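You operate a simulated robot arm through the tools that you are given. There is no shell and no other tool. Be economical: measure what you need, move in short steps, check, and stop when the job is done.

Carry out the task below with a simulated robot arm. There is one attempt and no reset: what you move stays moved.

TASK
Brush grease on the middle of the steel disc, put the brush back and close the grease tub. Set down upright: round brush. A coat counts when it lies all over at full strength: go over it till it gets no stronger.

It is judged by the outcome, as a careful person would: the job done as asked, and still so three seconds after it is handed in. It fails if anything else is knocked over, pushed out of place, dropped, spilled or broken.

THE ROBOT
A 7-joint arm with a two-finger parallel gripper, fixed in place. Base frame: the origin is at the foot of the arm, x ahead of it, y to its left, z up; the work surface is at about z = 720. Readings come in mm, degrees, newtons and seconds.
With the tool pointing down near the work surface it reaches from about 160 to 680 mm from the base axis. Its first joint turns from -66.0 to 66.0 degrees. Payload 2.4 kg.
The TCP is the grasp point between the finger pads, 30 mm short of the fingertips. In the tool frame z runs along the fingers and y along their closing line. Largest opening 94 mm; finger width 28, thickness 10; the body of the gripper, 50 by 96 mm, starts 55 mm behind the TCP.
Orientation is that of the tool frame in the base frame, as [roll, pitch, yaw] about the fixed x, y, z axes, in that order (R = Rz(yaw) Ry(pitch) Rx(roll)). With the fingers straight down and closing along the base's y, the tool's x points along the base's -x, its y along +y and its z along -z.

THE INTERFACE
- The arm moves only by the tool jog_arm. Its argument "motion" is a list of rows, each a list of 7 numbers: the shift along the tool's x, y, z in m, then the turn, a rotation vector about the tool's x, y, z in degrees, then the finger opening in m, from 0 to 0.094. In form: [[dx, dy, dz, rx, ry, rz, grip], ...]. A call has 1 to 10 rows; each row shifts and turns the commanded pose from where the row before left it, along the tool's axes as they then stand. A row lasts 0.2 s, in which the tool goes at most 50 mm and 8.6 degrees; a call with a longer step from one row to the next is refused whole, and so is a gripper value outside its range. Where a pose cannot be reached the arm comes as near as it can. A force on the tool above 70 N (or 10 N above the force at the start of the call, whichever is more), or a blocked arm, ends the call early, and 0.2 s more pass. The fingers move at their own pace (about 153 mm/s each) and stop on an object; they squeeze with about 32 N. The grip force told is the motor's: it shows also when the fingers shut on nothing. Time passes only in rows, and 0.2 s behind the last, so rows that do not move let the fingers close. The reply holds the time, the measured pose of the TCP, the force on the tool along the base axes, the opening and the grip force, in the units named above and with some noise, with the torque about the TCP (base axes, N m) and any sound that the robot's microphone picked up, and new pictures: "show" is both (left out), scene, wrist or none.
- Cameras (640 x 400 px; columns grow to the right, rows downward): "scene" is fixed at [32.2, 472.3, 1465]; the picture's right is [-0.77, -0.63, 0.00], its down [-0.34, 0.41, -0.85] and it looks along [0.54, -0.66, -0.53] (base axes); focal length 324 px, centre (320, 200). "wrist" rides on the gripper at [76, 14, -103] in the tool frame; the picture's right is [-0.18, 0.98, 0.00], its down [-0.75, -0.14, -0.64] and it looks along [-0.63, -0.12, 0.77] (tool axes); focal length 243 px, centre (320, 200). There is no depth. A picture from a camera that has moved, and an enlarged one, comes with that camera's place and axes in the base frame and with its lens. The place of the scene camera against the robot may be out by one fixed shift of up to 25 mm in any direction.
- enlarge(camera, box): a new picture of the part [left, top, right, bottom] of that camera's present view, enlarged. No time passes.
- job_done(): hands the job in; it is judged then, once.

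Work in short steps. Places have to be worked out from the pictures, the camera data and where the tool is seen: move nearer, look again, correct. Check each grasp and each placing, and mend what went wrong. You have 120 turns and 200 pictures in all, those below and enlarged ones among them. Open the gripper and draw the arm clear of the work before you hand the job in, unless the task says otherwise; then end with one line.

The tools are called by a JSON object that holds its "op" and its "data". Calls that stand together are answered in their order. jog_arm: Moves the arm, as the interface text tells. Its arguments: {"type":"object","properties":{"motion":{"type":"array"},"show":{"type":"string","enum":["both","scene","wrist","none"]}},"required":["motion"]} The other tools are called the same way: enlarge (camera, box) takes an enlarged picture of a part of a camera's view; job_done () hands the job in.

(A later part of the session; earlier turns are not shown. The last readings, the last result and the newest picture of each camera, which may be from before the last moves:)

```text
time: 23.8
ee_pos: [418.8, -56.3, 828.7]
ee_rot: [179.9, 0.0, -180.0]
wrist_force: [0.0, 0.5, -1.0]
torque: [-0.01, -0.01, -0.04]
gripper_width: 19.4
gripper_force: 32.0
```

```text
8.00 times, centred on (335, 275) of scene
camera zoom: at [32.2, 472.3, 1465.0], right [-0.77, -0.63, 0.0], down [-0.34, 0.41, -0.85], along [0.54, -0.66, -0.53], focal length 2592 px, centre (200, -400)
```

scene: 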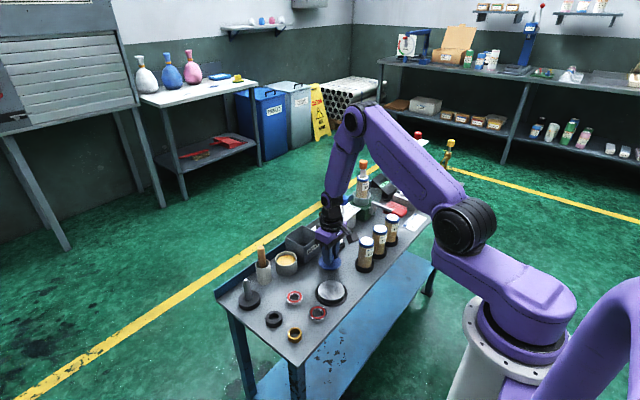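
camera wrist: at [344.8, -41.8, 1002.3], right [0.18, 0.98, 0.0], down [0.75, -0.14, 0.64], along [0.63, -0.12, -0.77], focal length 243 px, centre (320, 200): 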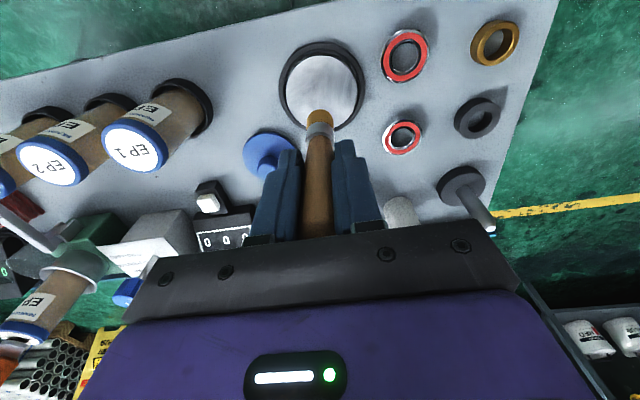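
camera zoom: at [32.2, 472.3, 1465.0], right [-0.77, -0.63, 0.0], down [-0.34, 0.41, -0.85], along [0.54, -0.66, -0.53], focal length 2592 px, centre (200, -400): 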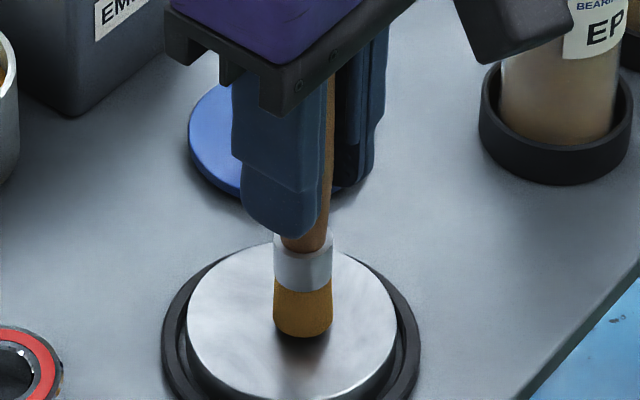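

{"op": "jog_arm", "data": {"motion": [[0, 0, 0.002, 0, 0, 0, 0.01], [0, 0, 0.002, 0, 0, 0, 0.01], [0, 0, 0, 0, 0, 0, 0.01]], "show": "none"}}

{"op": "enlarge", "data": {"camera": "scene", "box": [310, 250, 360, 300]}}

```text
time: 24.6
ee_pos: [420.2, -55.9, 824.3]
ee_rot: [180.0, 0.2, -179.9]
wrist_force: [-0.9, 0.5, 26.2]
torque: [0.07, -0.07, -0.02]
gripper_width: 19.7
gripper_force: 32.1
```

```text
8.00 times, centred on (335, 275) of scene
camera zoom: at [31.8, 472.4, 1465.0], right [-0.77, -0.63, 0.0], down [-0.34, 0.41, -0.85], along [0.54, -0.66, -0.53], focal length 2592 px, centre (200, -400)
```

zoom: 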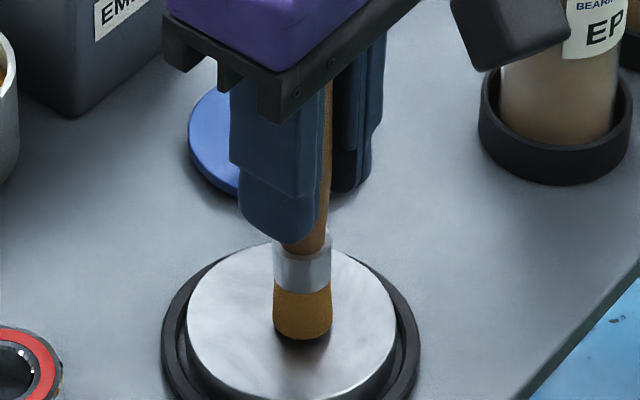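

Contact at z≈824 with 26 N. I'll ease off 1 mm and make a small round of strokes about the centre, then look.

{"op": "jog_arm", "data": {"motion": [[0, 0, -0.001, 0, 0, 0, 0.01], [0.008, 0, 0, 0, 0, 0, 0.01], [-0.004, 0.007, 0, 0, 0, 0, 0.01], [-0.008, 0, 0, 0, 0, 0, 0.01], [-0.004, -0.007, 0, 0, 0, 0, 0.01], [0.004, -0.007, 0, 0, 0, 0, 0.01], [0.008, 0, 0, 0, 0, 0, 0.01], [0.004, 0.007, 0, 0, 0, 0, 0.01], [-0.008, 0, 0, 0, 0, 0, 0.01]], "show": "none"}}

{"op": "enlarge", "data": {"camera": "scene", "box": [310, 250, 360, 300]}}

{"op": "enlarge", "data": {"camera": "wrist", "box": [240, 40, 400, 160]}}

```text
time: 26.6
ee_pos: [418.0, -54.9, 824.5]
ee_rot: [-179.9, -0.1, -180.0]
wrist_force: [-3.1, 0.1, 8.5]
torque: [-0.05, 0.23, -0.02]
gripper_width: 19.4
gripper_force: 32.3
```

```text
8.00 times, centred on (335, 275) of scene
camera zoom: at [32.0, 472.3, 1465.0], right [-0.77, -0.63, 0.0], down [-0.34, 0.41, -0.85], along [0.54, -0.66, -0.53], focal length 2592 px, centre (200, -400)
```

zoom: 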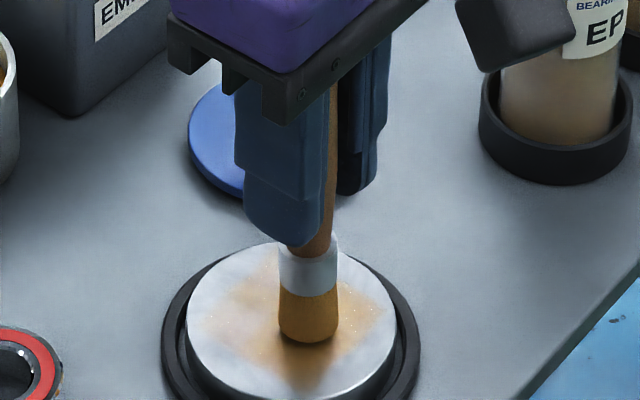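

```text
3.33 times, centred on (320, 100) of wrist
camera zoom: at [342.1, -40.9, 928.1], right [0.18, 0.98, 0.0], down [0.75, -0.14, 0.64], along [0.63, -0.12, -0.77], focal length 809 px, centre (320, 533)
```

zoom: 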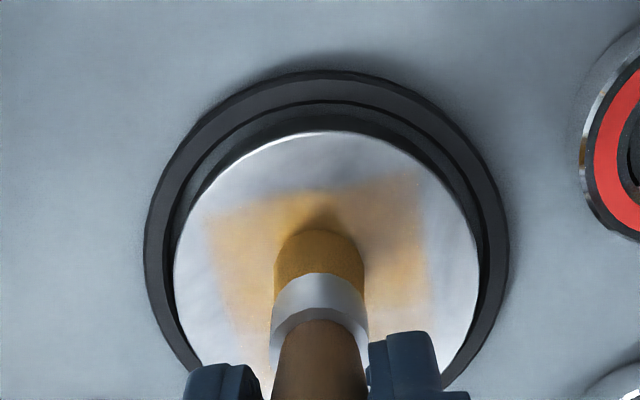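

A faint square patch of grease has formed and needs more passes. I'll raster ±16 mm around the centre at light pressure.

{"op": "jog_arm", "data": {"motion": [[0.016, 0.016, 0, 0, 0, 0, 0.01], [-0.016, 0, 0, 0, 0, 0, 0.01], [-0.016, 0, 0, 0, 0, 0, 0.01], [0, -0.008, 0, 0, 0, 0, 0.01], [0.016, 0, 0, 0, 0, 0, 0.01], [0.016, 0, 0, 0, 0, 0, 0.01], [0, -0.008, 0, 0, 0, 0, 0.01], [-0.016, 0, 0, 0, 0, 0, 0.01], [-0.016, 0, 0, 0, 0, 0, 0.01], [0, -0.008, 0, 0, 0, 0, 0.01]], "show": "none"}}

{"op": "jog_arm", "data": {"motion": [[0.016, 0, 0, 0, 0, 0, 0.01], [0.016, 0, 0, 0, 0, 0, 0.01], [0, -0.008, 0, 0, 0, 0, 0.01], [-0.016, 0, 0, 0, 0, 0, 0.01], [-0.016, 0, 0, 0, 0, 0, 0.01], [0, 0.016, 0, 0, 0, 0, 0.01], [0.016, 0, 0, 0, 0, 0, 0.01]], "show": "none"}}

{"op": "enlarge", "data": {"camera": "scene", "box": [310, 250, 360, 300]}}

{"op": "enlarge", "data": {"camera": "wrist", "box": [240, 40, 400, 160]}}

```text
time: 28.8
ee_pos: [436.2, -62.6, 826.2]
ee_rot: [-180.0, 0.0, -179.9]
wrist_force: [1.2, 0.0, 0.2]
torque: [0.0, -0.04, 0.0]
gripper_width: 19.3
gripper_force: 31.6
```

```text
time: 30.4
ee_pos: [419.3, -55.1, 826.4]
ee_rot: [180.0, -0.1, 180.0]
wrist_force: [0.6, 0.2, -0.3]
torque: [0.03, 0.01, 0.05]
gripper_width: 19.3
gripper_force: 32.0
```

```text
8.00 times, centred on (335, 275) of scene
camera zoom: at [32.2, 472.3, 1465.0], right [-0.77, -0.63, 0.0], down [-0.34, 0.41, -0.85], along [0.54, -0.66, -0.53], focal length 2592 px, centre (200, -400)
```

zoom: 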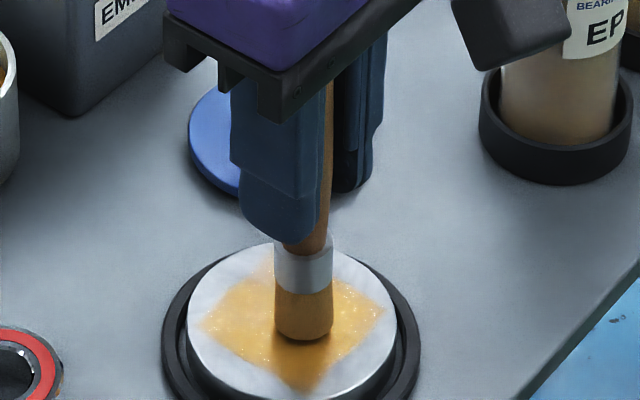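

```text
3.33 times, centred on (320, 100) of wrist
camera zoom: at [343.5, -40.4, 928.4], right [0.18, 0.98, 0.0], down [0.75, -0.14, 0.64], along [0.63, -0.12, -0.77], focal length 809 px, centre (320, 533)
```

zoom: 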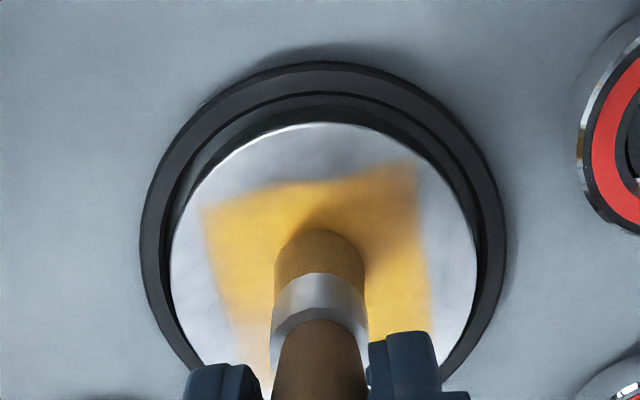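

The coat is stronger and the bristles look paler (running out). Lift and inspect the patch.

{"op": "jog_arm", "data": {"motion": [[0, 0, -0.03, 0, 0, 0, 0.01], [-0.03, 0, -0.04, 0, 0, 0, 0.01], [-0.04, 0, 0, 0, 0, 0, 0.01], [-0.04, 0, 0, 0, 0, 0, 0.01], [-0.02, 0, 0, 0, 0, 0, 0.01]], "show": "none"}}

{"op": "enlarge", "data": {"camera": "scene", "box": [280, 210, 370, 310]}}

{"op": "enlarge", "data": {"camera": "scene", "box": [305, 265, 355, 310]}}

```text
time: 31.6
ee_pos: [549.8, -54.5, 894.5]
ee_rot: [179.9, 0.0, -179.9]
wrist_force: [0.0, 0.4, -0.3]
torque: [-0.03, -0.02, 0.02]
gripper_width: 19.5
gripper_force: 31.6
```

```text
4.00 times, centred on (325, 260) of scene
camera zoom: at [32.2, 472.3, 1465.0], right [-0.77, -0.63, 0.0], down [-0.34, 0.41, -0.85], along [0.54, -0.66, -0.53], focal length 1296 px, centre (300, -40)
```

zoom: 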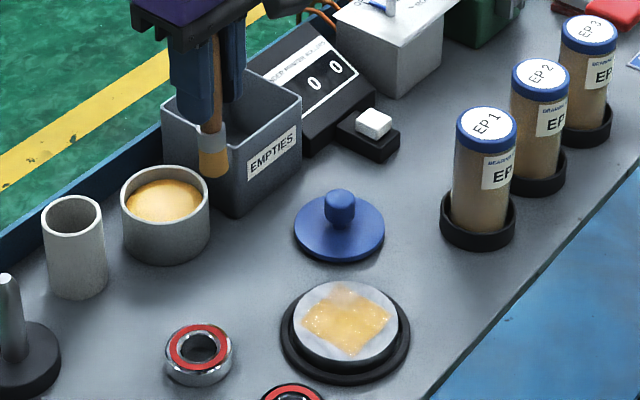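

```text
8.89 times, centred on (330, 288) of scene
camera zoom: at [32.2, 472.3, 1465.0], right [-0.77, -0.63, 0.0], down [-0.34, 0.41, -0.85], along [0.54, -0.66, -0.53], focal length 2880 px, centre (231, -578)
```

zoom: 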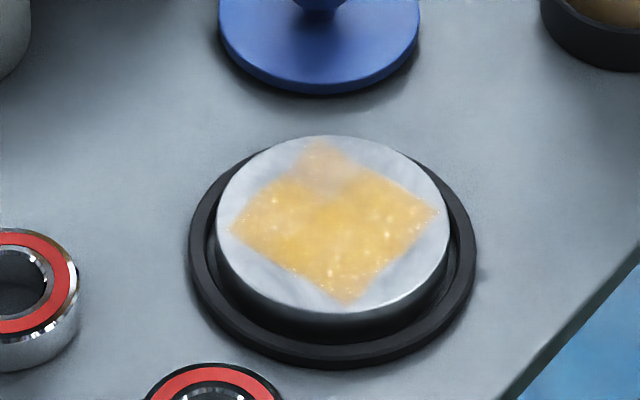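

The far (+x,−y) corner is weaker and the brush is drained. Re-dipping in the tub.

{"op": "jog_arm", "data": {"motion": [[-0.041, 0.0095, 0, 0, 0, 0, 0.01], [0, 0, 0.025, 0, 0, 0, 0.01], [0, 0, 0.015, 0, 0, 0, 0.01], [0, 0, 0.007, 0, 0, 0, 0.01], [0, 0, 0.003, 0, 0, 0, 0.01], [0, 0, 0, 0, 0, 0, 0.01], [0, 0, -0.02, 0, 0, 0, 0.01], [0, 0, -0.03, 0, 0, 0, 0.01]], "show": "none"}}

{"op": "enlarge", "data": {"camera": "scene", "box": [250, 200, 350, 300]}}

{"op": "enlarge", "data": {"camera": "wrist", "box": [240, 40, 400, 160]}}

```text
time: 33.4
ee_pos: [589.9, -45.8, 895.8]
ee_rot: [179.9, 0.0, -180.0]
wrist_force: [0.1, 1.0, -0.2]
torque: [-0.01, 0.02, 0.01]
gripper_width: 19.3
gripper_force: 31.8
```

```text
4.00 times, centred on (300, 250) of scene
camera zoom: at [32.2, 472.3, 1465.0], right [-0.77, -0.63, 0.0], down [-0.34, 0.41, -0.85], along [0.54, -0.66, -0.53], focal length 1296 px, centre (400, 0)
```

zoom: 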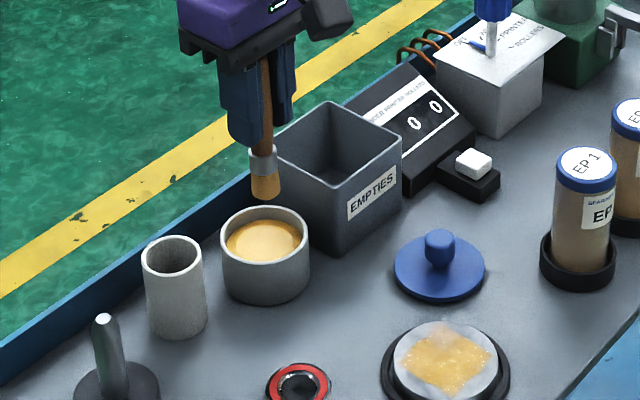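

```text
3.33 times, centred on (320, 100) of wrist
camera zoom: at [513.9, -31.3, 998.7], right [0.18, 0.98, 0.0], down [0.75, -0.14, 0.64], along [0.63, -0.12, -0.77], focal length 809 px, centre (320, 533)
```

zoom: 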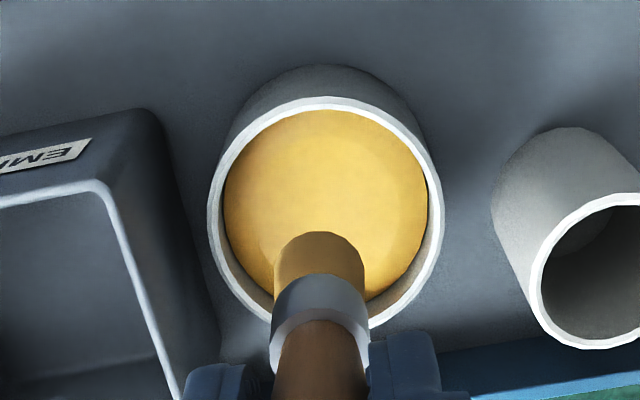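

Loaded again. Going to the weak corner (436,-71) of the patch and touching down.

{"op": "jog_arm", "data": {"motion": [[0.0385, -0.0064, 0, 0, 0, 0, 0.01], [0.0385, -0.0064, 0, 0, 0, 0, 0.01], [0.0385, -0.0064, 0, 0, 0, 0, 0.01], [0.0385, -0.0064, 0, 0, 0, 0, 0.01], [0, 0, 0.035, 0, 0, 0, 0.01], [0, 0, 0.025, 0, 0, 0, 0.01], [0, 0, 0.008, 0, 0, 0, 0.01], [0, 0, 0.003, 0, 0, 0, 0.01], [0, 0, 0, 0, 0, 0, 0.01]], "show": "none"}}

```text
time: 35.4
ee_pos: [436.8, -71.9, 825.0]
ee_rot: [-180.0, 0.2, 180.0]
wrist_force: [-4.5, -0.2, 24.4]
torque: [0.0, 0.33, 0.0]
gripper_width: 19.9
gripper_force: 31.8
```

Good contact. Rastering the full patch, starting with the weak corner.

{"op": "jog_arm", "data": {"motion": [[0, 0.004, -0.0005, 0, 0, 0, 0.01], [0.016, -0.004, 0, 0, 0, 0, 0.01], [0.017, 0, 0, 0, 0, 0, 0.01], [0, 0.008, 0, 0, 0, 0, 0.01], [-0.017, 0, 0, 0, 0, 0, 0.01], [-0.016, 0, 0, 0, 0, 0, 0.01], [0, 0.008, 0, 0, 0, 0, 0.01], [0.016, 0, 0, 0, 0, 0, 0.01], [0.017, 0, 0, 0, 0, 0, 0.01]], "show": "none"}}

{"op": "jog_arm", "data": {"motion": [[0, 0.008, 0.0003, 0, 0, 0, 0.01], [-0.017, 0, 0, 0, 0, 0, 0.01], [-0.016, 0, 0, 0, 0, 0, 0.01], [0, 0.009, 0, 0, 0, 0, 0.01], [0.016, 0, 0, 0, 0, 0, 0.01], [0.017, 0, 0, 0, 0, 0, 0.01], [0, -0.009, 0, 0, 0, 0, 0.01], [-0.017, 0, 0, 0, 0, 0, 0.01], [-0.016, 0, 0, 0, 0, 0, 0.01]], "show": "none"}}

{"op": "enlarge", "data": {"camera": "wrist", "box": [240, 40, 400, 160]}}

{"op": "enlarge", "data": {"camera": "scene", "box": [310, 250, 360, 300]}}

```text
time: 37.4
ee_pos: [404.3, -55.7, 824.7]
ee_rot: [-180.0, 0.0, 179.9]
wrist_force: [0.8, -0.6, -0.3]
torque: [-0.01, 0.0, -0.03]
gripper_width: 19.4
gripper_force: 31.6
```

```text
time: 39.4
ee_pos: [437.0, -47.4, 824.9]
ee_rot: [-180.0, 0.0, -179.9]
wrist_force: [0.3, 0.7, 0.7]
torque: [0.0, 0.01, 0.01]
gripper_width: 19.5
gripper_force: 32.2
```

```text
3.33 times, centred on (320, 100) of wrist
camera zoom: at [360.4, -32.9, 928.0], right [0.18, 0.98, 0.0], down [0.75, -0.14, 0.64], along [0.63, -0.12, -0.77], focal length 809 px, centre (320, 533)
```

zoom: 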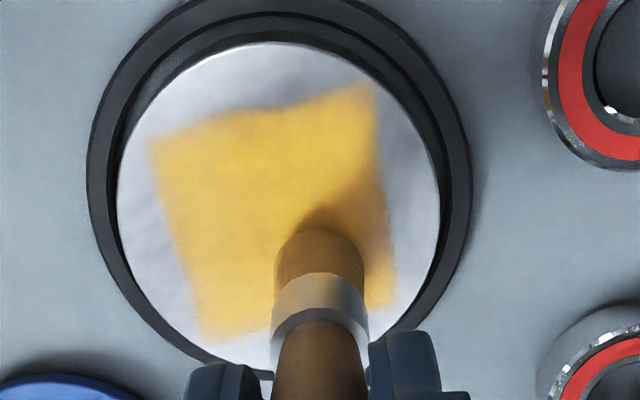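

```text
8.00 times, centred on (335, 275) of scene
camera zoom: at [32.2, 472.3, 1465.0], right [-0.77, -0.63, 0.0], down [-0.34, 0.41, -0.85], along [0.54, -0.66, -0.53], focal length 2592 px, centre (200, -400)
```

zoom: 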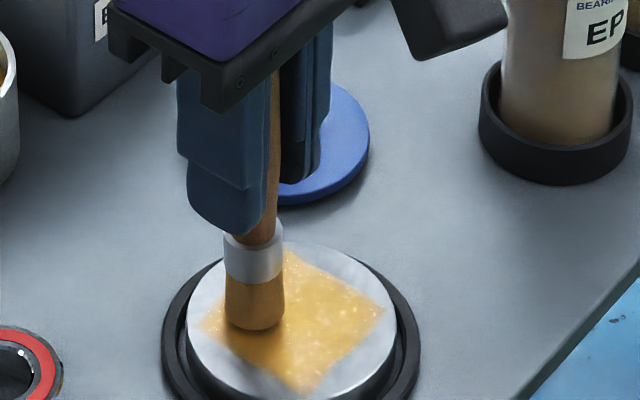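

Coverage is much more even. One more dip and pass to confirm it no longer strengthens.

{"op": "jog_arm", "data": {"motion": [[0, 0, -0.03, 0, 0, 0, 0.01], [-0.03, 0, -0.038, 0, 0, 0, 0.01], [-0.042, 0, 0, 0, 0, 0, 0.01], [-0.042, 0.001, 0, 0, 0, 0, 0.01], [-0.04, 0.001, 0, 0, 0, 0, 0.01]], "show": "none"}}

{"op": "enlarge", "data": {"camera": "scene", "box": [305, 265, 355, 310]}}

{"op": "jog_arm", "data": {"motion": [[0, 0, 0.02, 0, 0, 0, 0.01], [0, 0, 0.015, 0, 0, 0, 0.01], [0, 0, 0.01, 0, 0, 0, 0.01], [0, 0, 0.003, 0, 0, 0, 0.01], [0, 0, 0, 0, 0, 0, 0.01]], "show": "none"}}

```text
time: 40.6
ee_pos: [589.9, -44.4, 893.7]
ee_rot: [180.0, -0.1, -179.8]
wrist_force: [0.0, 0.3, 0.0]
torque: [-0.01, -0.02, 0.01]
gripper_width: 19.7
gripper_force: 32.2
```

```text
8.89 times, centred on (330, 288) of scene
camera zoom: at [32.2, 472.3, 1465.0], right [-0.77, -0.63, 0.0], down [-0.34, 0.41, -0.85], along [0.54, -0.66, -0.53], focal length 2880 px, centre (231, -578)
```

zoom: 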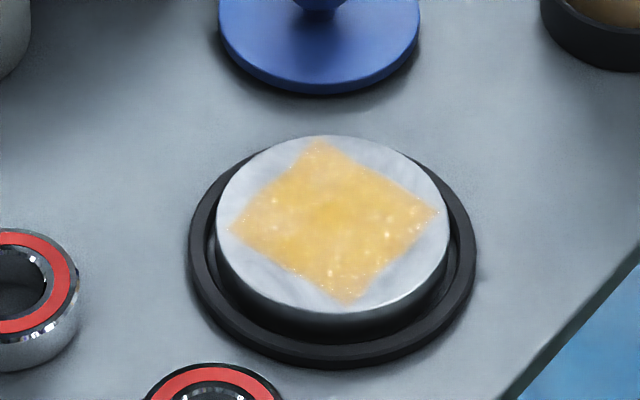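

```text
time: 41.8
ee_pos: [590.8, -44.1, 844.2]
ee_rot: [-180.0, 0.0, -180.0]
wrist_force: [-0.5, -0.5, -0.1]
torque: [0.02, 0.03, -0.03]
gripper_width: 19.8
gripper_force: 32.2
```

No contact yet; a few mm deeper.

{"op": "jog_arm", "data": {"motion": [[0, 0, 0.0015, 0, 0, 0, 0.01], [0, 0, 0.0015, 0, 0, 0, 0.01], [0, 0, 0, 0, 0, 0, 0.01]], "show": "none"}}

{"op": "enlarge", "data": {"camera": "wrist", "box": [240, 40, 400, 160]}}

```text
time: 42.6
ee_pos: [591.7, -44.9, 844.0]
ee_rot: [180.0, 0.2, -180.0]
wrist_force: [-4.7, 0.1, 24.9]
torque: [0.07, 0.4, 0.05]
gripper_width: 19.5
gripper_force: 31.8
```

```text
3.33 times, centred on (320, 100) of wrist
camera zoom: at [514.3, -30.6, 945.7], right [0.18, 0.98, 0.0], down [0.75, -0.14, 0.64], along [0.63, -0.12, -0.76], focal length 809 px, centre (320, 533)
```

zoom: 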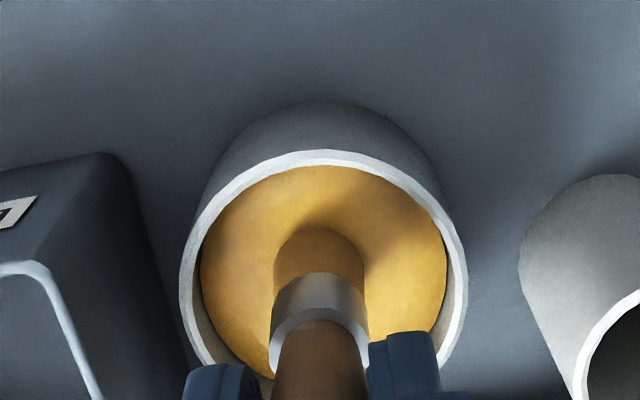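

Loaded. Back to the disc, starting at the −x,+y corner this time.

{"op": "jog_arm", "data": {"motion": [[0, 0, -0.02, 0, 0, 0, 0.01], [0, 0, -0.032, 0, 0, 0, 0.01], [0.046, 0.0015, 0, 0, 0, 0, 0.01], [0.046, 0.0015, 0, 0, 0, 0, 0.01], [0.046, 0.0015, 0, 0, 0, 0, 0.01], [0.046, 0.0015, 0, 0, 0, 0, 0.01], [0, 0, 0.035, 0, 0, 0, 0.01], [0, 0, 0.03, 0, 0, 0, 0.01], [0, 0, 0.003, 0, 0, 0, 0.01], [0, 0, 0, 0, 0, 0, 0.01]], "show": "none"}}

{"op": "jog_arm", "data": {"motion": [[0, 0, 0.0015, 0, 0, 0, 0.01], [0, 0, 0.0015, 0, 0, 0, 0.01], [0, 0, 0, 0, 0, 0, 0.01]], "show": "none"}}

```text
time: 44.8
ee_pos: [406.4, -39.1, 826.9]
ee_rot: [179.9, 0.0, 180.0]
wrist_force: [0.4, -0.1, -0.8]
torque: [0.02, 0.01, 0.0]
gripper_width: 19.6
gripper_force: 32.1
```

```text
time: 45.6
ee_pos: [407.1, -39.5, 823.5]
ee_rot: [180.0, 0.1, 180.0]
wrist_force: [-0.9, 1.3, 25.6]
torque: [0.06, 0.07, -0.03]
gripper_width: 19.7
gripper_force: 31.5
```

In contact. Raster along y this time; a slight extra push between passes keeps the bristles bearing.

{"op": "jog_arm", "data": {"motion": [[0.004, 0, 0, 0, 0, 0, 0.01], [0, -0.016, 0, 0, 0, 0, 0.01], [0, -0.016, 0, 0, 0, 0, 0.01], [-0.008, 0, 0.0003, 0, 0, 0, 0.01], [0, 0.016, 0, 0, 0, 0, 0.01], [0, 0.016, 0, 0, 0, 0, 0.01], [-0.008, 0, 0.0003, 0, 0, 0, 0.01], [0, -0.016, 0, 0, 0, 0, 0.01], [0, -0.016, 0, 0, 0, 0, 0.01]], "show": "none"}}

{"op": "jog_arm", "data": {"motion": [[-0.008, 0, 0.0003, 0, 0, 0, 0.01], [0, 0.016, 0, 0, 0, 0, 0.01], [0, 0.016, 0, 0, 0, 0, 0.01], [-0.009, 0, 0.0003, 0, 0, 0, 0.01], [0, -0.016, 0, 0, 0, 0, 0.01], [0, -0.016, 0, 0, 0, 0, 0.01], [0.008, 0, 0, 0, 0, 0, 0.01], [0, 0.016, 0, 0, 0, 0, 0.01]], "show": "none"}}

{"op": "jog_arm", "data": {"motion": [[0, 0, -0.03, 0, 0, 0, 0.01], [-0.03, 0, -0.04, 0, 0, 0, 0.01], [-0.042, 0, 0, 0, 0, 0, 0.01], [-0.042, 0.004, 0, 0, 0, 0, 0.01], [-0.044, 0.006, 0, 0, 0, 0, 0.01]], "show": "none"}}

{"op": "enlarge", "data": {"camera": "scene", "box": [305, 265, 355, 310]}}

```text
time: 47.6
ee_pos: [420.3, -71.0, 822.9]
ee_rot: [-180.0, 0.2, -179.9]
wrist_force: [0.6, 2.1, 7.7]
torque: [0.21, -0.09, 0.01]
gripper_width: 19.6
gripper_force: 31.9
```

```text
time: 49.4
ee_pos: [427.7, -55.7, 822.3]
ee_rot: [-180.0, 0.0, 180.0]
wrist_force: [-0.1, -6.3, 18.1]
torque: [-0.54, -0.06, -0.02]
gripper_width: 19.5
gripper_force: 32.7
```

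```text
time: 50.6
ee_pos: [585.4, -44.5, 891.8]
ee_rot: [180.0, 0.1, -180.0]
wrist_force: [-0.2, 0.1, -0.6]
torque: [-0.03, 0.01, 0.01]
gripper_width: 19.9
gripper_force: 32.2
```

```text
8.89 times, centred on (330, 288) of scene
camera zoom: at [32.2, 472.3, 1465.0], right [-0.77, -0.63, 0.0], down [-0.34, 0.41, -0.85], along [0.54, -0.66, -0.53], focal length 2880 px, centre (231, -578)
```

zoom: 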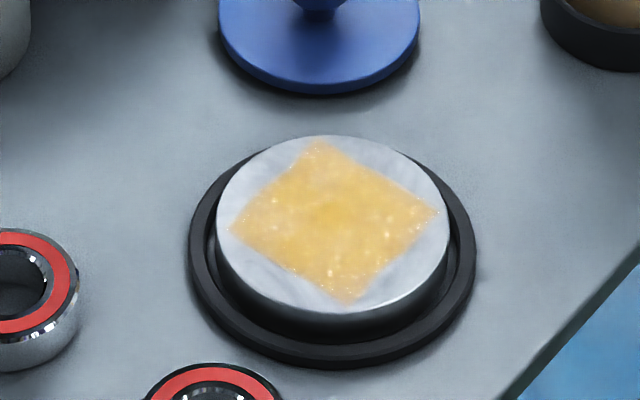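

Nearly identical, but the middle looks a touch richer than the rim of the patch. One more dip and a perimeter pass to saturate the edges.

{"op": "jog_arm", "data": {"motion": [[-0.005, 0, 0.025, 0, 0, 0, 0.01], [0, 0, 0.018, 0, 0, 0, 0.01], [0, 0, 0.006, 0, 0, 0, 0.01], [0, 0, 0.001, 0, 0, 0, 0.01], [0, 0, 0, 0, 0, 0, 0.01]], "show": "none"}}

```text
time: 51.8
ee_pos: [590.9, -45.6, 841.9]
ee_rot: [-179.9, -0.1, 179.9]
wrist_force: [-0.1, 0.3, -0.2]
torque: [-0.02, -0.02, 0.01]
gripper_width: 19.9
gripper_force: 32.1
```

{"op": "jog_arm", "data": {"motion": [[0, 0, 0.0015, 0, 0, 0, 0.01], [0, 0, 0.0015, 0, 0, 0, 0.01], [0, 0, 0, 0, 0, 0, 0.01]], "show": "none"}}

{"op": "jog_arm", "data": {"motion": [[0, 0, -0.02, 0, 0, 0, 0.01], [0, 0, -0.034, 0, 0, 0, 0.01], [0.0385, -0.0065, 0, 0, 0, 0, 0.01], [0.0385, -0.0065, 0, 0, 0, 0, 0.01], [0.0385, -0.0065, 0, 0, 0, 0, 0.01], [0.0385, -0.0065, 0, 0, 0, 0, 0.01], [0, 0, 0.035, 0, 0, 0, 0.01], [0, 0, 0.03, 0, 0, 0, 0.01], [0, 0, 0.005, 0, 0, 0, 0.01], [0, 0, 0, 0, 0, 0, 0.01]], "show": "none"}}

```text
time: 52.6
ee_pos: [591.2, -44.2, 839.9]
ee_rot: [-179.9, 0.1, -179.9]
wrist_force: [-4.4, 0.2, 21.9]
torque: [0.06, 0.41, -0.01]
gripper_width: 19.4
gripper_force: 32.4
```

```text
time: 54.8
ee_pos: [436.2, -71.4, 821.1]
ee_rot: [179.9, 0.0, -180.0]
wrist_force: [0.3, -1.0, -0.7]
torque: [0.01, -0.02, -0.01]
gripper_width: 19.7
gripper_force: 31.6
```

Down to contact, then the perimeter of the patch.

{"op": "jog_arm", "data": {"motion": [[0, 0, 0.001, 0, 0, 0, 0.01], [0, 0, 0.001, 0, 0, 0, 0.01], [0, 0, 0, 0, 0, 0, 0.01]], "show": "none"}}

{"op": "jog_arm", "data": {"motion": [[0.017, 0, 0.0003, 0, 0, 0, 0.01], [0.017, 0, 0, 0, 0, 0, 0.01], [0, 0.017, 0.0003, 0, 0, 0, 0.01], [0, 0.017, 0, 0, 0, 0, 0.01], [-0.017, 0, 0.0003, 0, 0, 0, 0.01], [-0.017, 0, 0, 0, 0, 0, 0.01], [0, -0.017, 0.0003, 0, 0, 0, 0.01], [0, -0.017, 0, 0, 0, 0, 0.01], [0.008, 0.008, 0, 0, 0, 0, 0.01]], "show": "none"}}

{"op": "jog_arm", "data": {"motion": [[0.018, 0, 0.0002, 0, 0, 0, 0.01], [0, 0.009, 0, 0, 0, 0, 0.01], [-0.018, 0, 0.0002, 0, 0, 0, 0.01], [0, 0.009, 0, 0, 0, 0, 0.01], [0.018, 0, 0.0002, 0, 0, 0, 0.01], [0.008, 0.008, 0, 0, 0, 0, 0.01], [0, -0.017, 0.0002, 0, 0, 0, 0.01], [0, -0.017, 0, 0, 0, 0, 0.01]], "show": "none"}}

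{"op": "jog_arm", "data": {"motion": [[0, 0, -0.03, 0, 0, 0, 0.01], [-0.03, 0, -0.04, 0, 0, 0, 0.01], [-0.042, 0.009, 0, 0, 0, 0, 0.01], [-0.042, 0.009, 0, 0, 0, 0, 0.01], [-0.044, 0.008, 0, 0, 0, 0, 0.01]], "show": "none"}}

{"op": "enlarge", "data": {"camera": "scene", "box": [305, 265, 355, 310]}}

{"op": "enlarge", "data": {"camera": "scene", "box": [250, 200, 350, 320]}}

```text
time: 55.6
ee_pos: [436.9, -71.4, 821.2]
ee_rot: [180.0, 0.1, 179.9]
wrist_force: [-3.4, -0.7, 25.6]
torque: [-0.02, 0.26, 0.0]
gripper_width: 19.7
gripper_force: 32.4
```

```text
time: 57.6
ee_pos: [429.9, -63.9, 819.0]
ee_rot: [180.0, 0.1, -179.9]
wrist_force: [1.9, -2.1, 9.2]
torque: [-0.21, -0.19, 0.0]
gripper_width: 20.0
gripper_force: 32.8
```

```text
time: 59.4
ee_pos: [403.6, -71.2, 818.6]
ee_rot: [180.0, -0.1, -179.9]
wrist_force: [0.2, 3.0, 11.4]
torque: [0.26, -0.03, 0.0]
gripper_width: 19.9
gripper_force: 31.6
```

```text
time: 60.6
ee_pos: [560.8, -44.7, 889.8]
ee_rot: [180.0, -0.1, 179.9]
wrist_force: [0.7, 0.0, -0.5]
torque: [0.02, 0.02, 0.02]
gripper_width: 19.5
gripper_force: 31.1
```

```text
8.89 times, centred on (330, 288) of scene
camera zoom: at [32.2, 472.3, 1465.0], right [-0.77, -0.63, 0.0], down [-0.34, 0.41, -0.85], along [0.54, -0.66, -0.53], focal length 2880 px, centre (231, -578)
```

zoom: 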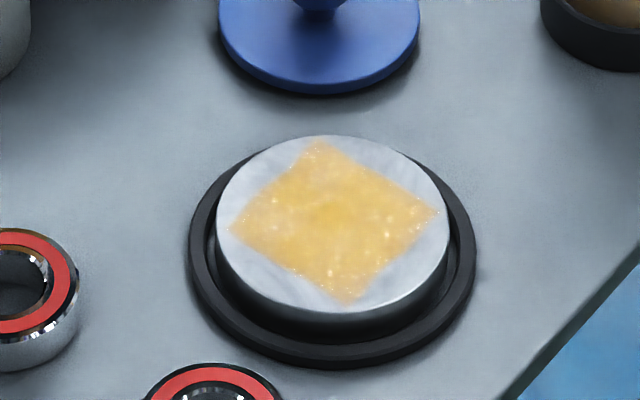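

```text
3.33 times, centred on (300, 260) of scene
camera zoom: at [32.2, 472.3, 1465.0], right [-0.77, -0.63, 0.0], down [-0.34, 0.41, -0.85], along [0.54, -0.66, -0.53], focal length 1080 px, centre (387, 0)
```

zoom: 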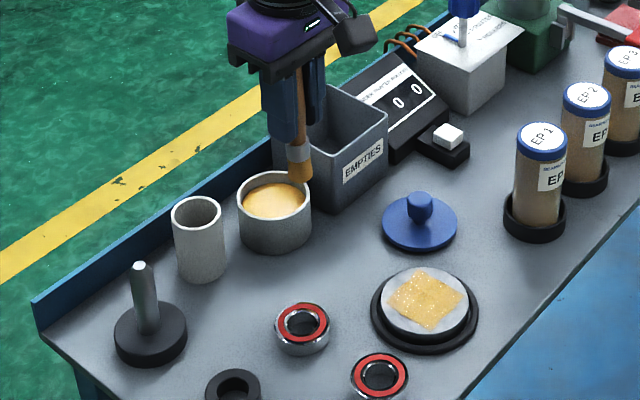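

The coat is no stronger than before, so it is saturated. Returning the brush above its cup (612,30).

{"op": "jog_arm", "data": {"motion": [[0, 0, -0.04, 0, 0, 0, 0.01], [-0.017, 0.025, 0, 0, 0, 0, 0.01], [-0.017, 0.025, 0, 0, 0, 0, 0.01], [-0.016, 0.025, 0, 0, 0, 0, 0.01], [0, 0, 0.01, 0, 0, 0, 0.01], [0, 0, 0, 0, 0, 0, 0.01]], "show": "none"}}

{"op": "enlarge", "data": {"camera": "scene", "box": [230, 190, 310, 290]}}

{"op": "enlarge", "data": {"camera": "wrist", "box": [240, 50, 400, 170]}}

```text
time: 62.0
ee_pos: [610.3, 30.1, 918.9]
ee_rot: [180.0, 0.0, -179.9]
wrist_force: [0.4, 0.1, -0.8]
torque: [0.04, -0.03, -0.02]
gripper_width: 19.9
gripper_force: 32.2
```

```text
4.00 times, centred on (270, 240) of scene
camera zoom: at [32.2, 472.3, 1465.0], right [-0.77, -0.63, 0.0], down [-0.34, 0.41, -0.85], along [0.54, -0.66, -0.53], focal length 1296 px, centre (520, 40)
```

zoom: 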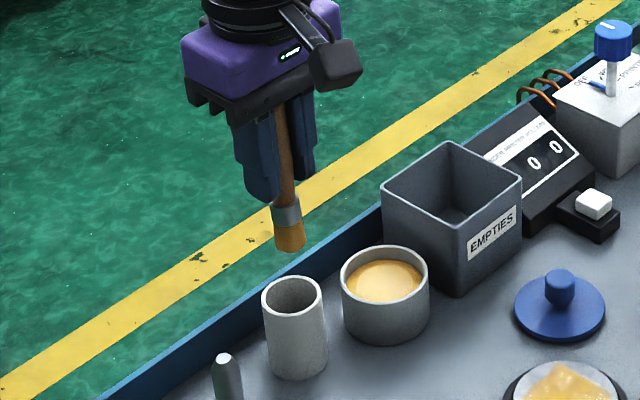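

```text
3.33 times, centred on (320, 110) of wrist
camera zoom: at [533.5, 44.6, 1021.8], right [0.18, 0.98, 0.0], down [0.75, -0.14, 0.64], along [0.63, -0.12, -0.77], focal length 809 px, centre (320, 500)
```

zoom: 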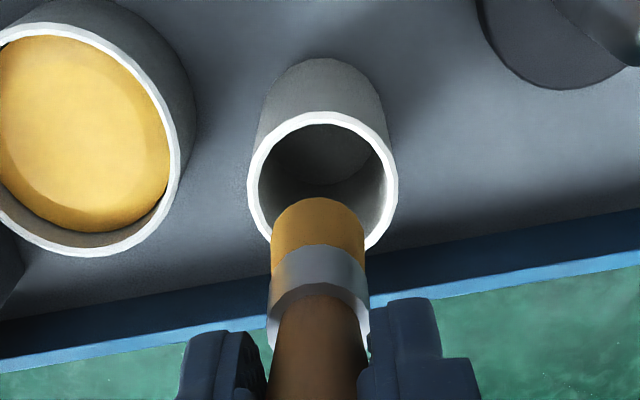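

Aligned with the cup. Lowering gradually.

{"op": "jog_arm", "data": {"motion": [[0, 0, 0.025, 0, 0, 0, 0.01], [0, 0, 0.015, 0, 0, 0, 0.01], [0, 0, 0.015, 0, 0, 0, 0.01], [0, 0, 0.015, 0, 0, 0, 0.01], [0, 0, 0.015, 0, 0, 0, 0.01], [0, 0, 0, 0, 0, 0, 0.01]], "show": "none"}}

{"op": "enlarge", "data": {"camera": "scene", "box": [230, 210, 310, 290]}}

{"op": "enlarge", "data": {"camera": "wrist", "box": [240, 50, 400, 170]}}

```text
time: 63.4
ee_pos: [610.5, 29.7, 832.3]
ee_rot: [-179.9, 0.0, 180.0]
wrist_force: [-0.5, 0.0, -0.4]
torque: [0.01, 0.0, 0.0]
gripper_width: 19.6
gripper_force: 32.0
```

```text
5.00 times, centred on (270, 250) of scene
camera zoom: at [32.2, 472.3, 1465.0], right [-0.77, -0.63, 0.0], down [-0.34, 0.41, -0.85], along [0.54, -0.66, -0.53], focal length 1620 px, centre (570, -50)
```

zoom: 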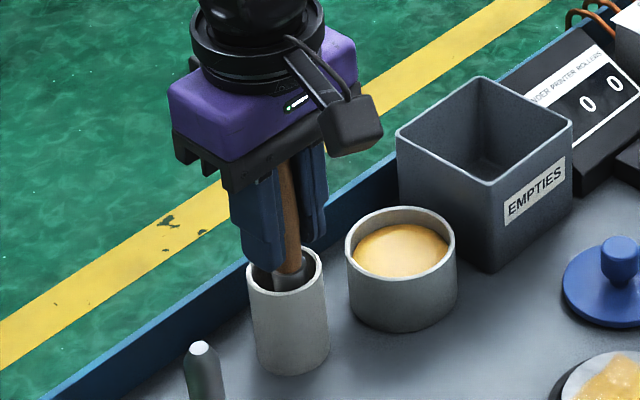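

```text
3.33 times, centred on (320, 110) of wrist
camera zoom: at [534.1, 44.7, 935.7], right [0.18, 0.98, 0.0], down [0.75, -0.14, 0.64], along [0.63, -0.12, -0.77], focal length 809 px, centre (320, 500)
```

zoom: 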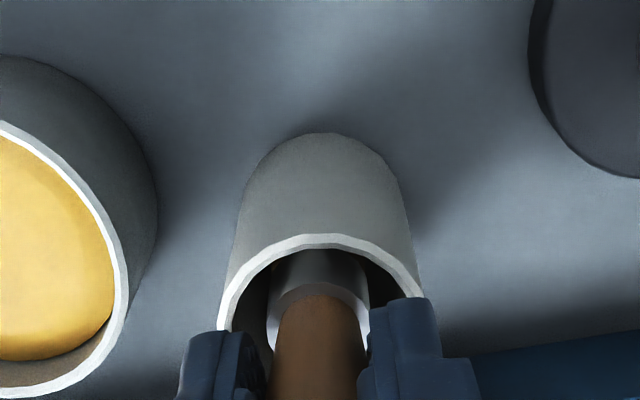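

Inside the cup with no contact. Continue lowering to z≈821 while watching force.

{"op": "jog_arm", "data": {"motion": [[0, 0, 0.005, 0, 0, 0, 0.01], [0, 0, 0.003, 0, 0, 0, 0.01], [0, 0, 0.003, 0, 0, 0, 0.01], [0, 0, 0, 0, 0, 0, 0.01]], "show": "none"}}

{"op": "enlarge", "data": {"camera": "scene", "box": [245, 235, 295, 285]}}

```text
time: 64.4
ee_pos: [611.9, 29.3, 823.4]
ee_rot: [-180.0, 0.0, -180.0]
wrist_force: [-0.5, -0.3, 0.6]
torque: [-0.03, -0.01, 0.01]
gripper_width: 19.8
gripper_force: 31.9
```

```text
8.00 times, centred on (270, 260) of scene
camera zoom: at [32.2, 472.3, 1465.0], right [-0.77, -0.63, 0.0], down [-0.34, 0.41, -0.85], along [0.54, -0.66, -0.53], focal length 2592 px, centre (720, -280)
```

zoom: 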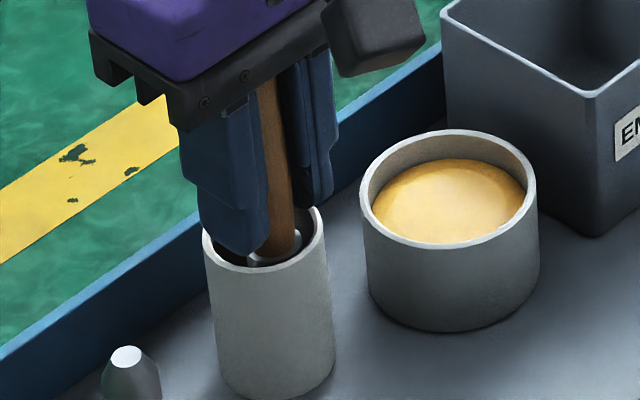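

{"op": "jog_arm", "data": {"motion": [[0, 0, 0.0015, 0, 0, 0, 0.01], [0, 0, 0.0015, 0, 0, 0, 0.01], [0, 0, 0, 0, 0, 0, 0.01]], "show": "none"}}

```text
time: 65.2
ee_pos: [612.1, 30.9, 819.1]
ee_rot: [-179.9, 0.1, 180.0]
wrist_force: [0.1, 1.0, -0.3]
torque: [0.02, 0.02, 0.0]
gripper_width: 19.4
gripper_force: 32.3
```

{"op": "jog_arm", "data": {"motion": [[0, 0, 0.001, 0, 0, 0, 0.01], [0, 0, 0.001, 0, 0, 0, 0.01], [0, 0, 0, 0, 0, 0, 0.01]], "show": "wrist"}}

{"op": "enlarge", "data": {"camera": "scene", "box": [245, 235, 295, 285]}}

```text
time: 66.0
ee_pos: [611.8, 29.7, 816.9]
ee_rot: [-179.9, -0.1, -180.0]
wrist_force: [0.7, 0.0, -0.7]
torque: [0.01, 0.02, -0.01]
gripper_width: 20.0
gripper_force: 32.1
camera wrist: at [534.1, 44.2, 920.3], right [0.18, 0.98, 0.0], down [0.75, -0.14, 0.64], along [0.63, -0.12, -0.77], focal length 243 px, centre (320, 200)
```

wrist: 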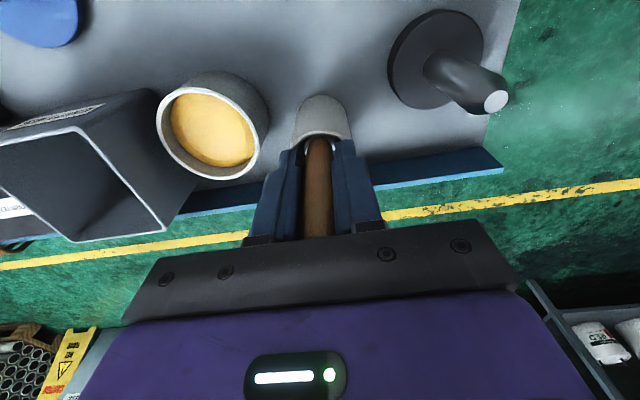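

```text
8.00 times, centred on (270, 260) of scene
camera zoom: at [32.2, 472.3, 1465.0], right [-0.77, -0.63, 0.0], down [-0.34, 0.41, -0.85], along [0.54, -0.66, -0.53], focal length 2592 px, centre (720, -280)
```

zoom: 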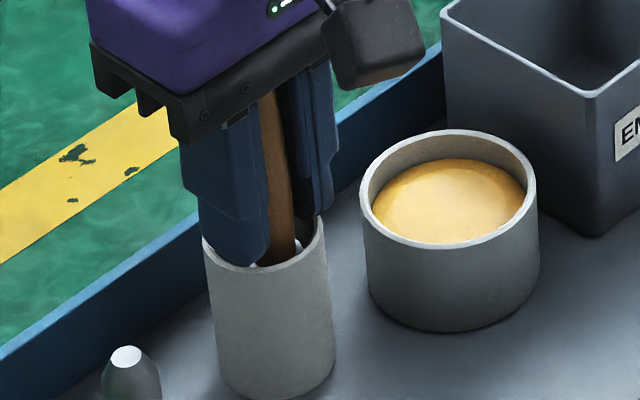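

Fingertips are nearly at the rim, so I'll back up 3 mm before opening, so the fingers can't push the cup; the brush will settle a few mm.

{"op": "jog_arm", "data": {"motion": [[0, 0, -0.003, 0, 0, 0, 0.01], [0, 0, 0, 0, 0, 0, 0.018], [0, 0, 0, 0, 0, 0, 0.024], [0, 0, 0, 0, 0, 0, 0.03], [0, 0, 0, 0, 0, 0, 0.045], [0, 0, 0, 0, 0, 0, 0.045]], "show": "wrist"}}

{"op": "enlarge", "data": {"camera": "scene", "box": [245, 235, 295, 285]}}

```text
time: 67.4
ee_pos: [611.5, 29.5, 820.8]
ee_rot: [180.0, -0.1, 180.0]
wrist_force: [0.5, 0.0, 0.4]
torque: [-0.01, 0.02, 0.01]
gripper_width: 44.8
gripper_force: 0.0
camera wrist: at [534.1, 44.5, 923.2], right [0.18, 0.98, 0.0], down [0.75, -0.14, 0.64], along [0.63, -0.12, -0.77], focal length 243 px, centre (320, 200)
```

wrist: 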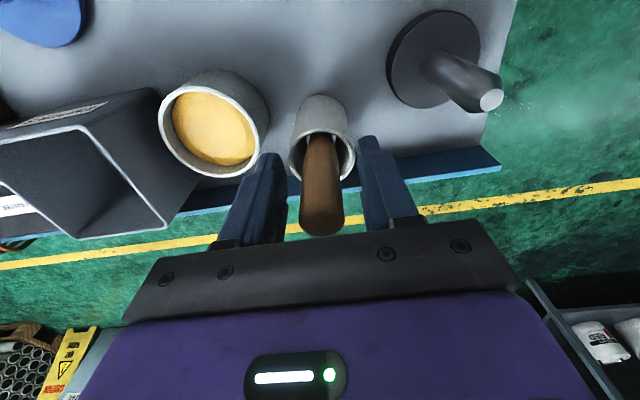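

```text
8.00 times, centred on (270, 260) of scene
camera zoom: at [32.2, 472.3, 1465.0], right [-0.77, -0.63, 0.0], down [-0.34, 0.41, -0.85], along [0.54, -0.66, -0.53], focal length 2592 px, centre (720, -280)
```

zoom: 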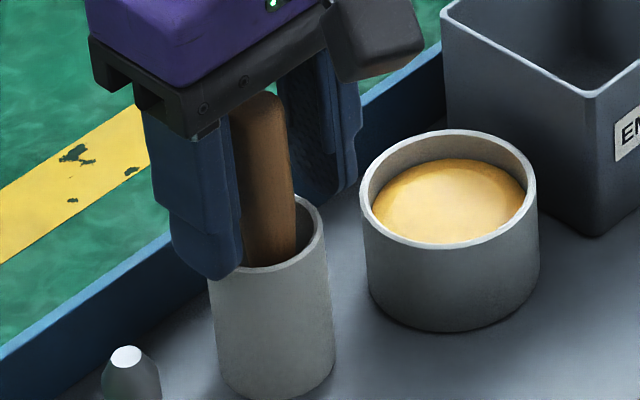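

Released; brush stands in the cup. Raise straight up and verify.

{"op": "jog_arm", "data": {"motion": [[0, 0, -0.02, 0, 0, 0, 0.045], [0, 0, -0.04, 0, 0, 0, 0.045], [0, 0, -0.04, 0, 0, 0, 0.045], [0, 0, -0.03, 0, 0, 0, 0.045], [0, 0, 0, 0, 0, 0, 0.045]], "show": "wrist"}}

{"op": "enlarge", "data": {"camera": "scene", "box": [235, 220, 365, 310]}}

```text
time: 68.6
ee_pos: [610.1, 28.4, 950.5]
ee_rot: [180.0, 0.0, -179.9]
wrist_force: [-0.1, 0.6, 0.5]
torque: [-0.04, 0.01, 0.02]
gripper_width: 44.7
gripper_force: 0.0
camera wrist: at [534.2, 43.3, 1053.8], right [0.18, 0.98, 0.0], down [0.75, -0.14, 0.64], along [0.63, -0.12, -0.77], focal length 243 px, centre (320, 200)
```

wrist: 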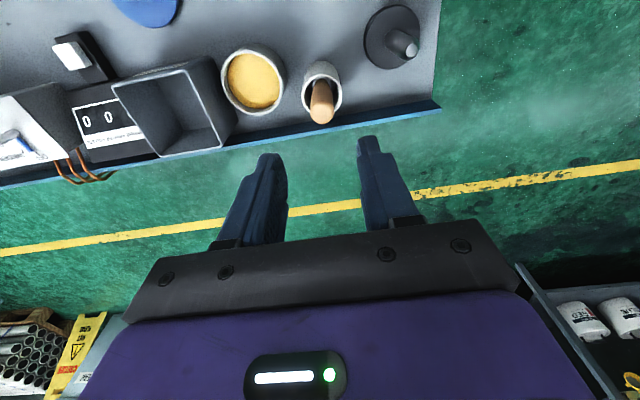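

```text
4.44 times, centred on (300, 265) of scene
camera zoom: at [32.2, 472.3, 1465.0], right [-0.77, -0.63, 0.0], down [-0.34, 0.41, -0.85], along [0.54, -0.66, -0.53], focal length 1440 px, centre (409, -89)
```

zoom: 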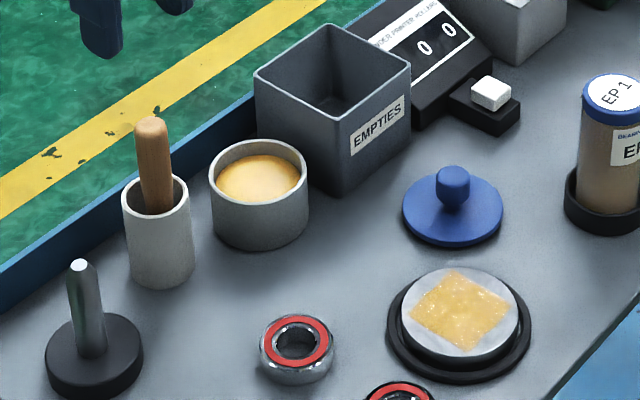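

Brush is upright in its cup. Now to the lid at (490,-134).

{"op": "jog_arm", "data": {"motion": [[0.024, -0.0325, 0, 0, 0, 0, 0.045], [0.024, -0.0325, 0, 0, 0, 0, 0.045], [0.024, -0.0325, 0, 0, 0, 0, 0.045], [0.024, -0.0325, 0, 0, 0, 0, 0.045], [0.024, -0.0325, 0, 0, 0, 0, 0.045], [0, 0, 0.04, 0, 0, 0, 0.045], [0, 0, 0.04, 0, 0, 0, 0.045], [0, 0, 0.04, 0, 0, 0, 0.045], [0, 0, 0, 0, 0, 0, 0.045]], "show": "wrist"}}

{"op": "enlarge", "data": {"camera": "wrist", "box": [240, 50, 400, 170]}}

```text
time: 70.6
ee_pos: [491.5, -132.5, 831.8]
ee_rot: [180.0, 0.1, -179.9]
wrist_force: [0.7, 0.0, -0.6]
torque: [-0.02, 0.01, 0.01]
gripper_width: 45.3
gripper_force: 0.0
camera wrist: at [414.7, -118.3, 933.1], right [0.18, 0.98, 0.0], down [0.75, -0.14, 0.64], along [0.63, -0.12, -0.77], focal length 243 px, centre (320, 200)
```

wrist: 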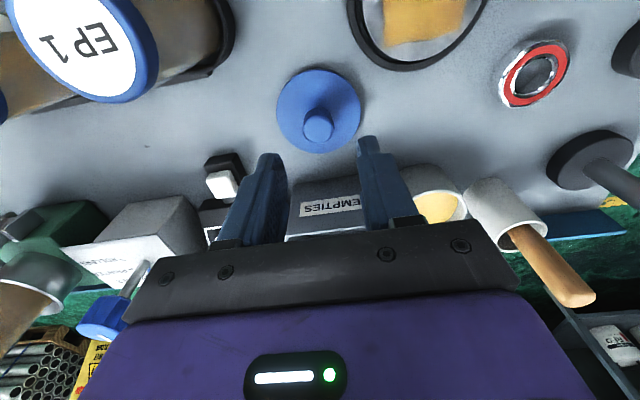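

```text
3.33 times, centred on (320, 110) of wrist
camera zoom: at [414.7, -118.3, 933.1], right [0.18, 0.98, 0.0], down [0.75, -0.14, 0.64], along [0.63, -0.12, -0.77], focal length 809 px, centre (320, 500)
```

zoom: 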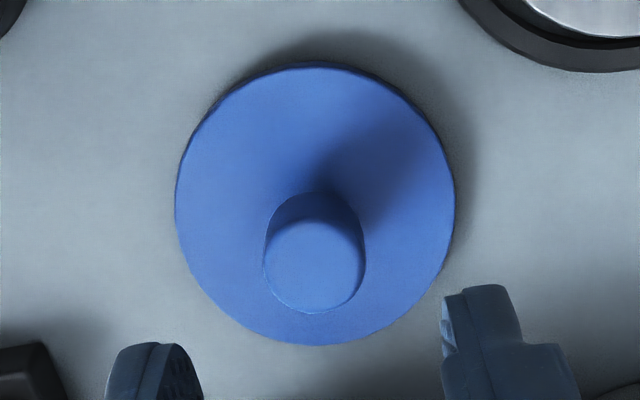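

Aligned. Descend to z≈763 and grip the knob.

{"op": "jog_arm", "data": {"motion": [[0.0005, -0.0015, 0.03, 0, 0, 0, 0.045], [0, 0, 0.025, 0, 0, 0, 0.045], [0, 0, 0.01, 0, 0, 0, 0.045], [0, 0, 0.004, 0, 0, 0, 0.045], [0, 0, 0, 0, 0, 0, 0.045], [0, 0, 0, 0, 0, 0, 0.015], [0, 0, 0, 0, 0, 0, 0.015], [0, 0, 0, 0, 0, 0, 0.015]], "show": "none"}}

```text
time: 72.4
ee_pos: [491.2, -133.0, 762.4]
ee_rot: [180.0, 0.0, -179.9]
wrist_force: [-0.1, -0.6, 0.3]
torque: [-0.03, 0.0, 0.0]
gripper_width: 21.8
gripper_force: 32.0
```

Gripped. Lift and carry to above the tub.

{"op": "jog_arm", "data": {"motion": [[0, 0, -0.01, 0, 0, 0, 0.015], [0, 0, -0.03, 0, 0, 0, 0.015], [0, 0, -0.04, 0, 0, 0, 0.015], [0, 0, -0.04, 0, 0, 0, 0.015], [-0.0253, 0.022, 0, 0, 0, 0, 0.015], [-0.0253, 0.022, 0, 0, 0, 0, 0.015], [-0.0253, 0.022, 0, 0, 0, 0, 0.015], [-0.0253, 0.022, 0, 0, 0, 0, 0.015], [0, 0, 0.025, 0, 0, 0, 0.015], [0, 0, 0.015, 0, 0, 0, 0.015]], "show": "wrist"}}

{"op": "enlarge", "data": {"camera": "scene", "box": [245, 200, 345, 300]}}

{"op": "enlarge", "data": {"camera": "wrist", "box": [240, 50, 400, 170]}}

```text
time: 74.6
ee_pos: [591.1, -46.2, 841.2]
ee_rot: [180.0, -0.1, -180.0]
wrist_force: [-0.4, -0.3, 0.1]
torque: [0.02, 0.01, -0.02]
gripper_width: 22.0
gripper_force: 32.4
camera wrist: at [515.3, -31.0, 944.3], right [0.18, 0.98, 0.0], down [0.75, -0.14, 0.64], along [0.63, -0.12, -0.77], focal length 243 px, centre (320, 200)
```

wrist: 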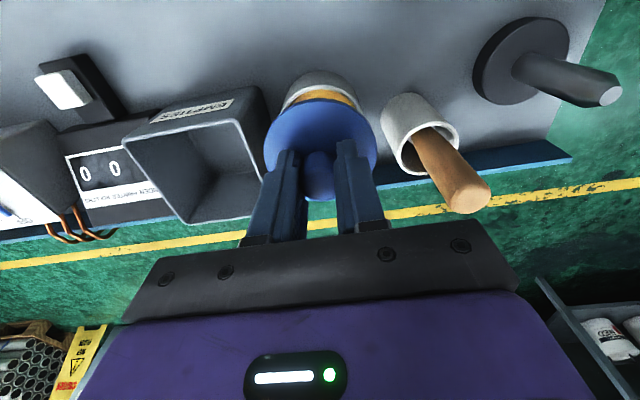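

```text
4.00 times, centred on (295, 250) of scene
camera zoom: at [32.2, 472.3, 1465.0], right [-0.77, -0.63, 0.0], down [-0.34, 0.41, -0.85], along [0.54, -0.66, -0.53], focal length 1296 px, centre (420, 0)
```

zoom: 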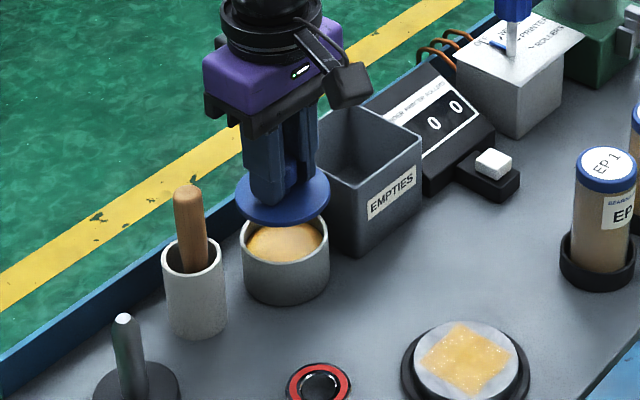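

```text
3.33 times, centred on (320, 110) of wrist
camera zoom: at [515.3, -31.0, 944.3], right [0.18, 0.98, 0.0], down [0.75, -0.14, 0.64], along [0.63, -0.12, -0.77], focal length 809 px, centre (320, 500)
```

zoom: 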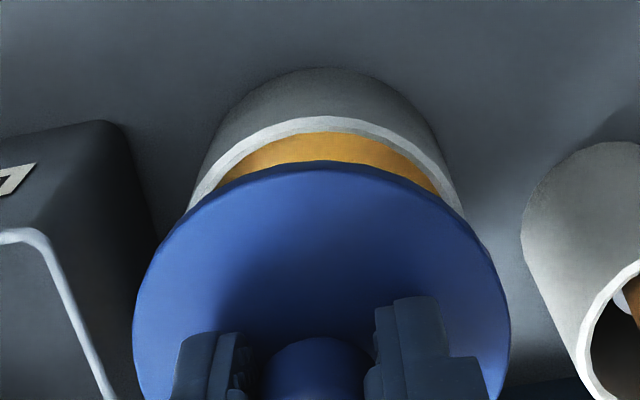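

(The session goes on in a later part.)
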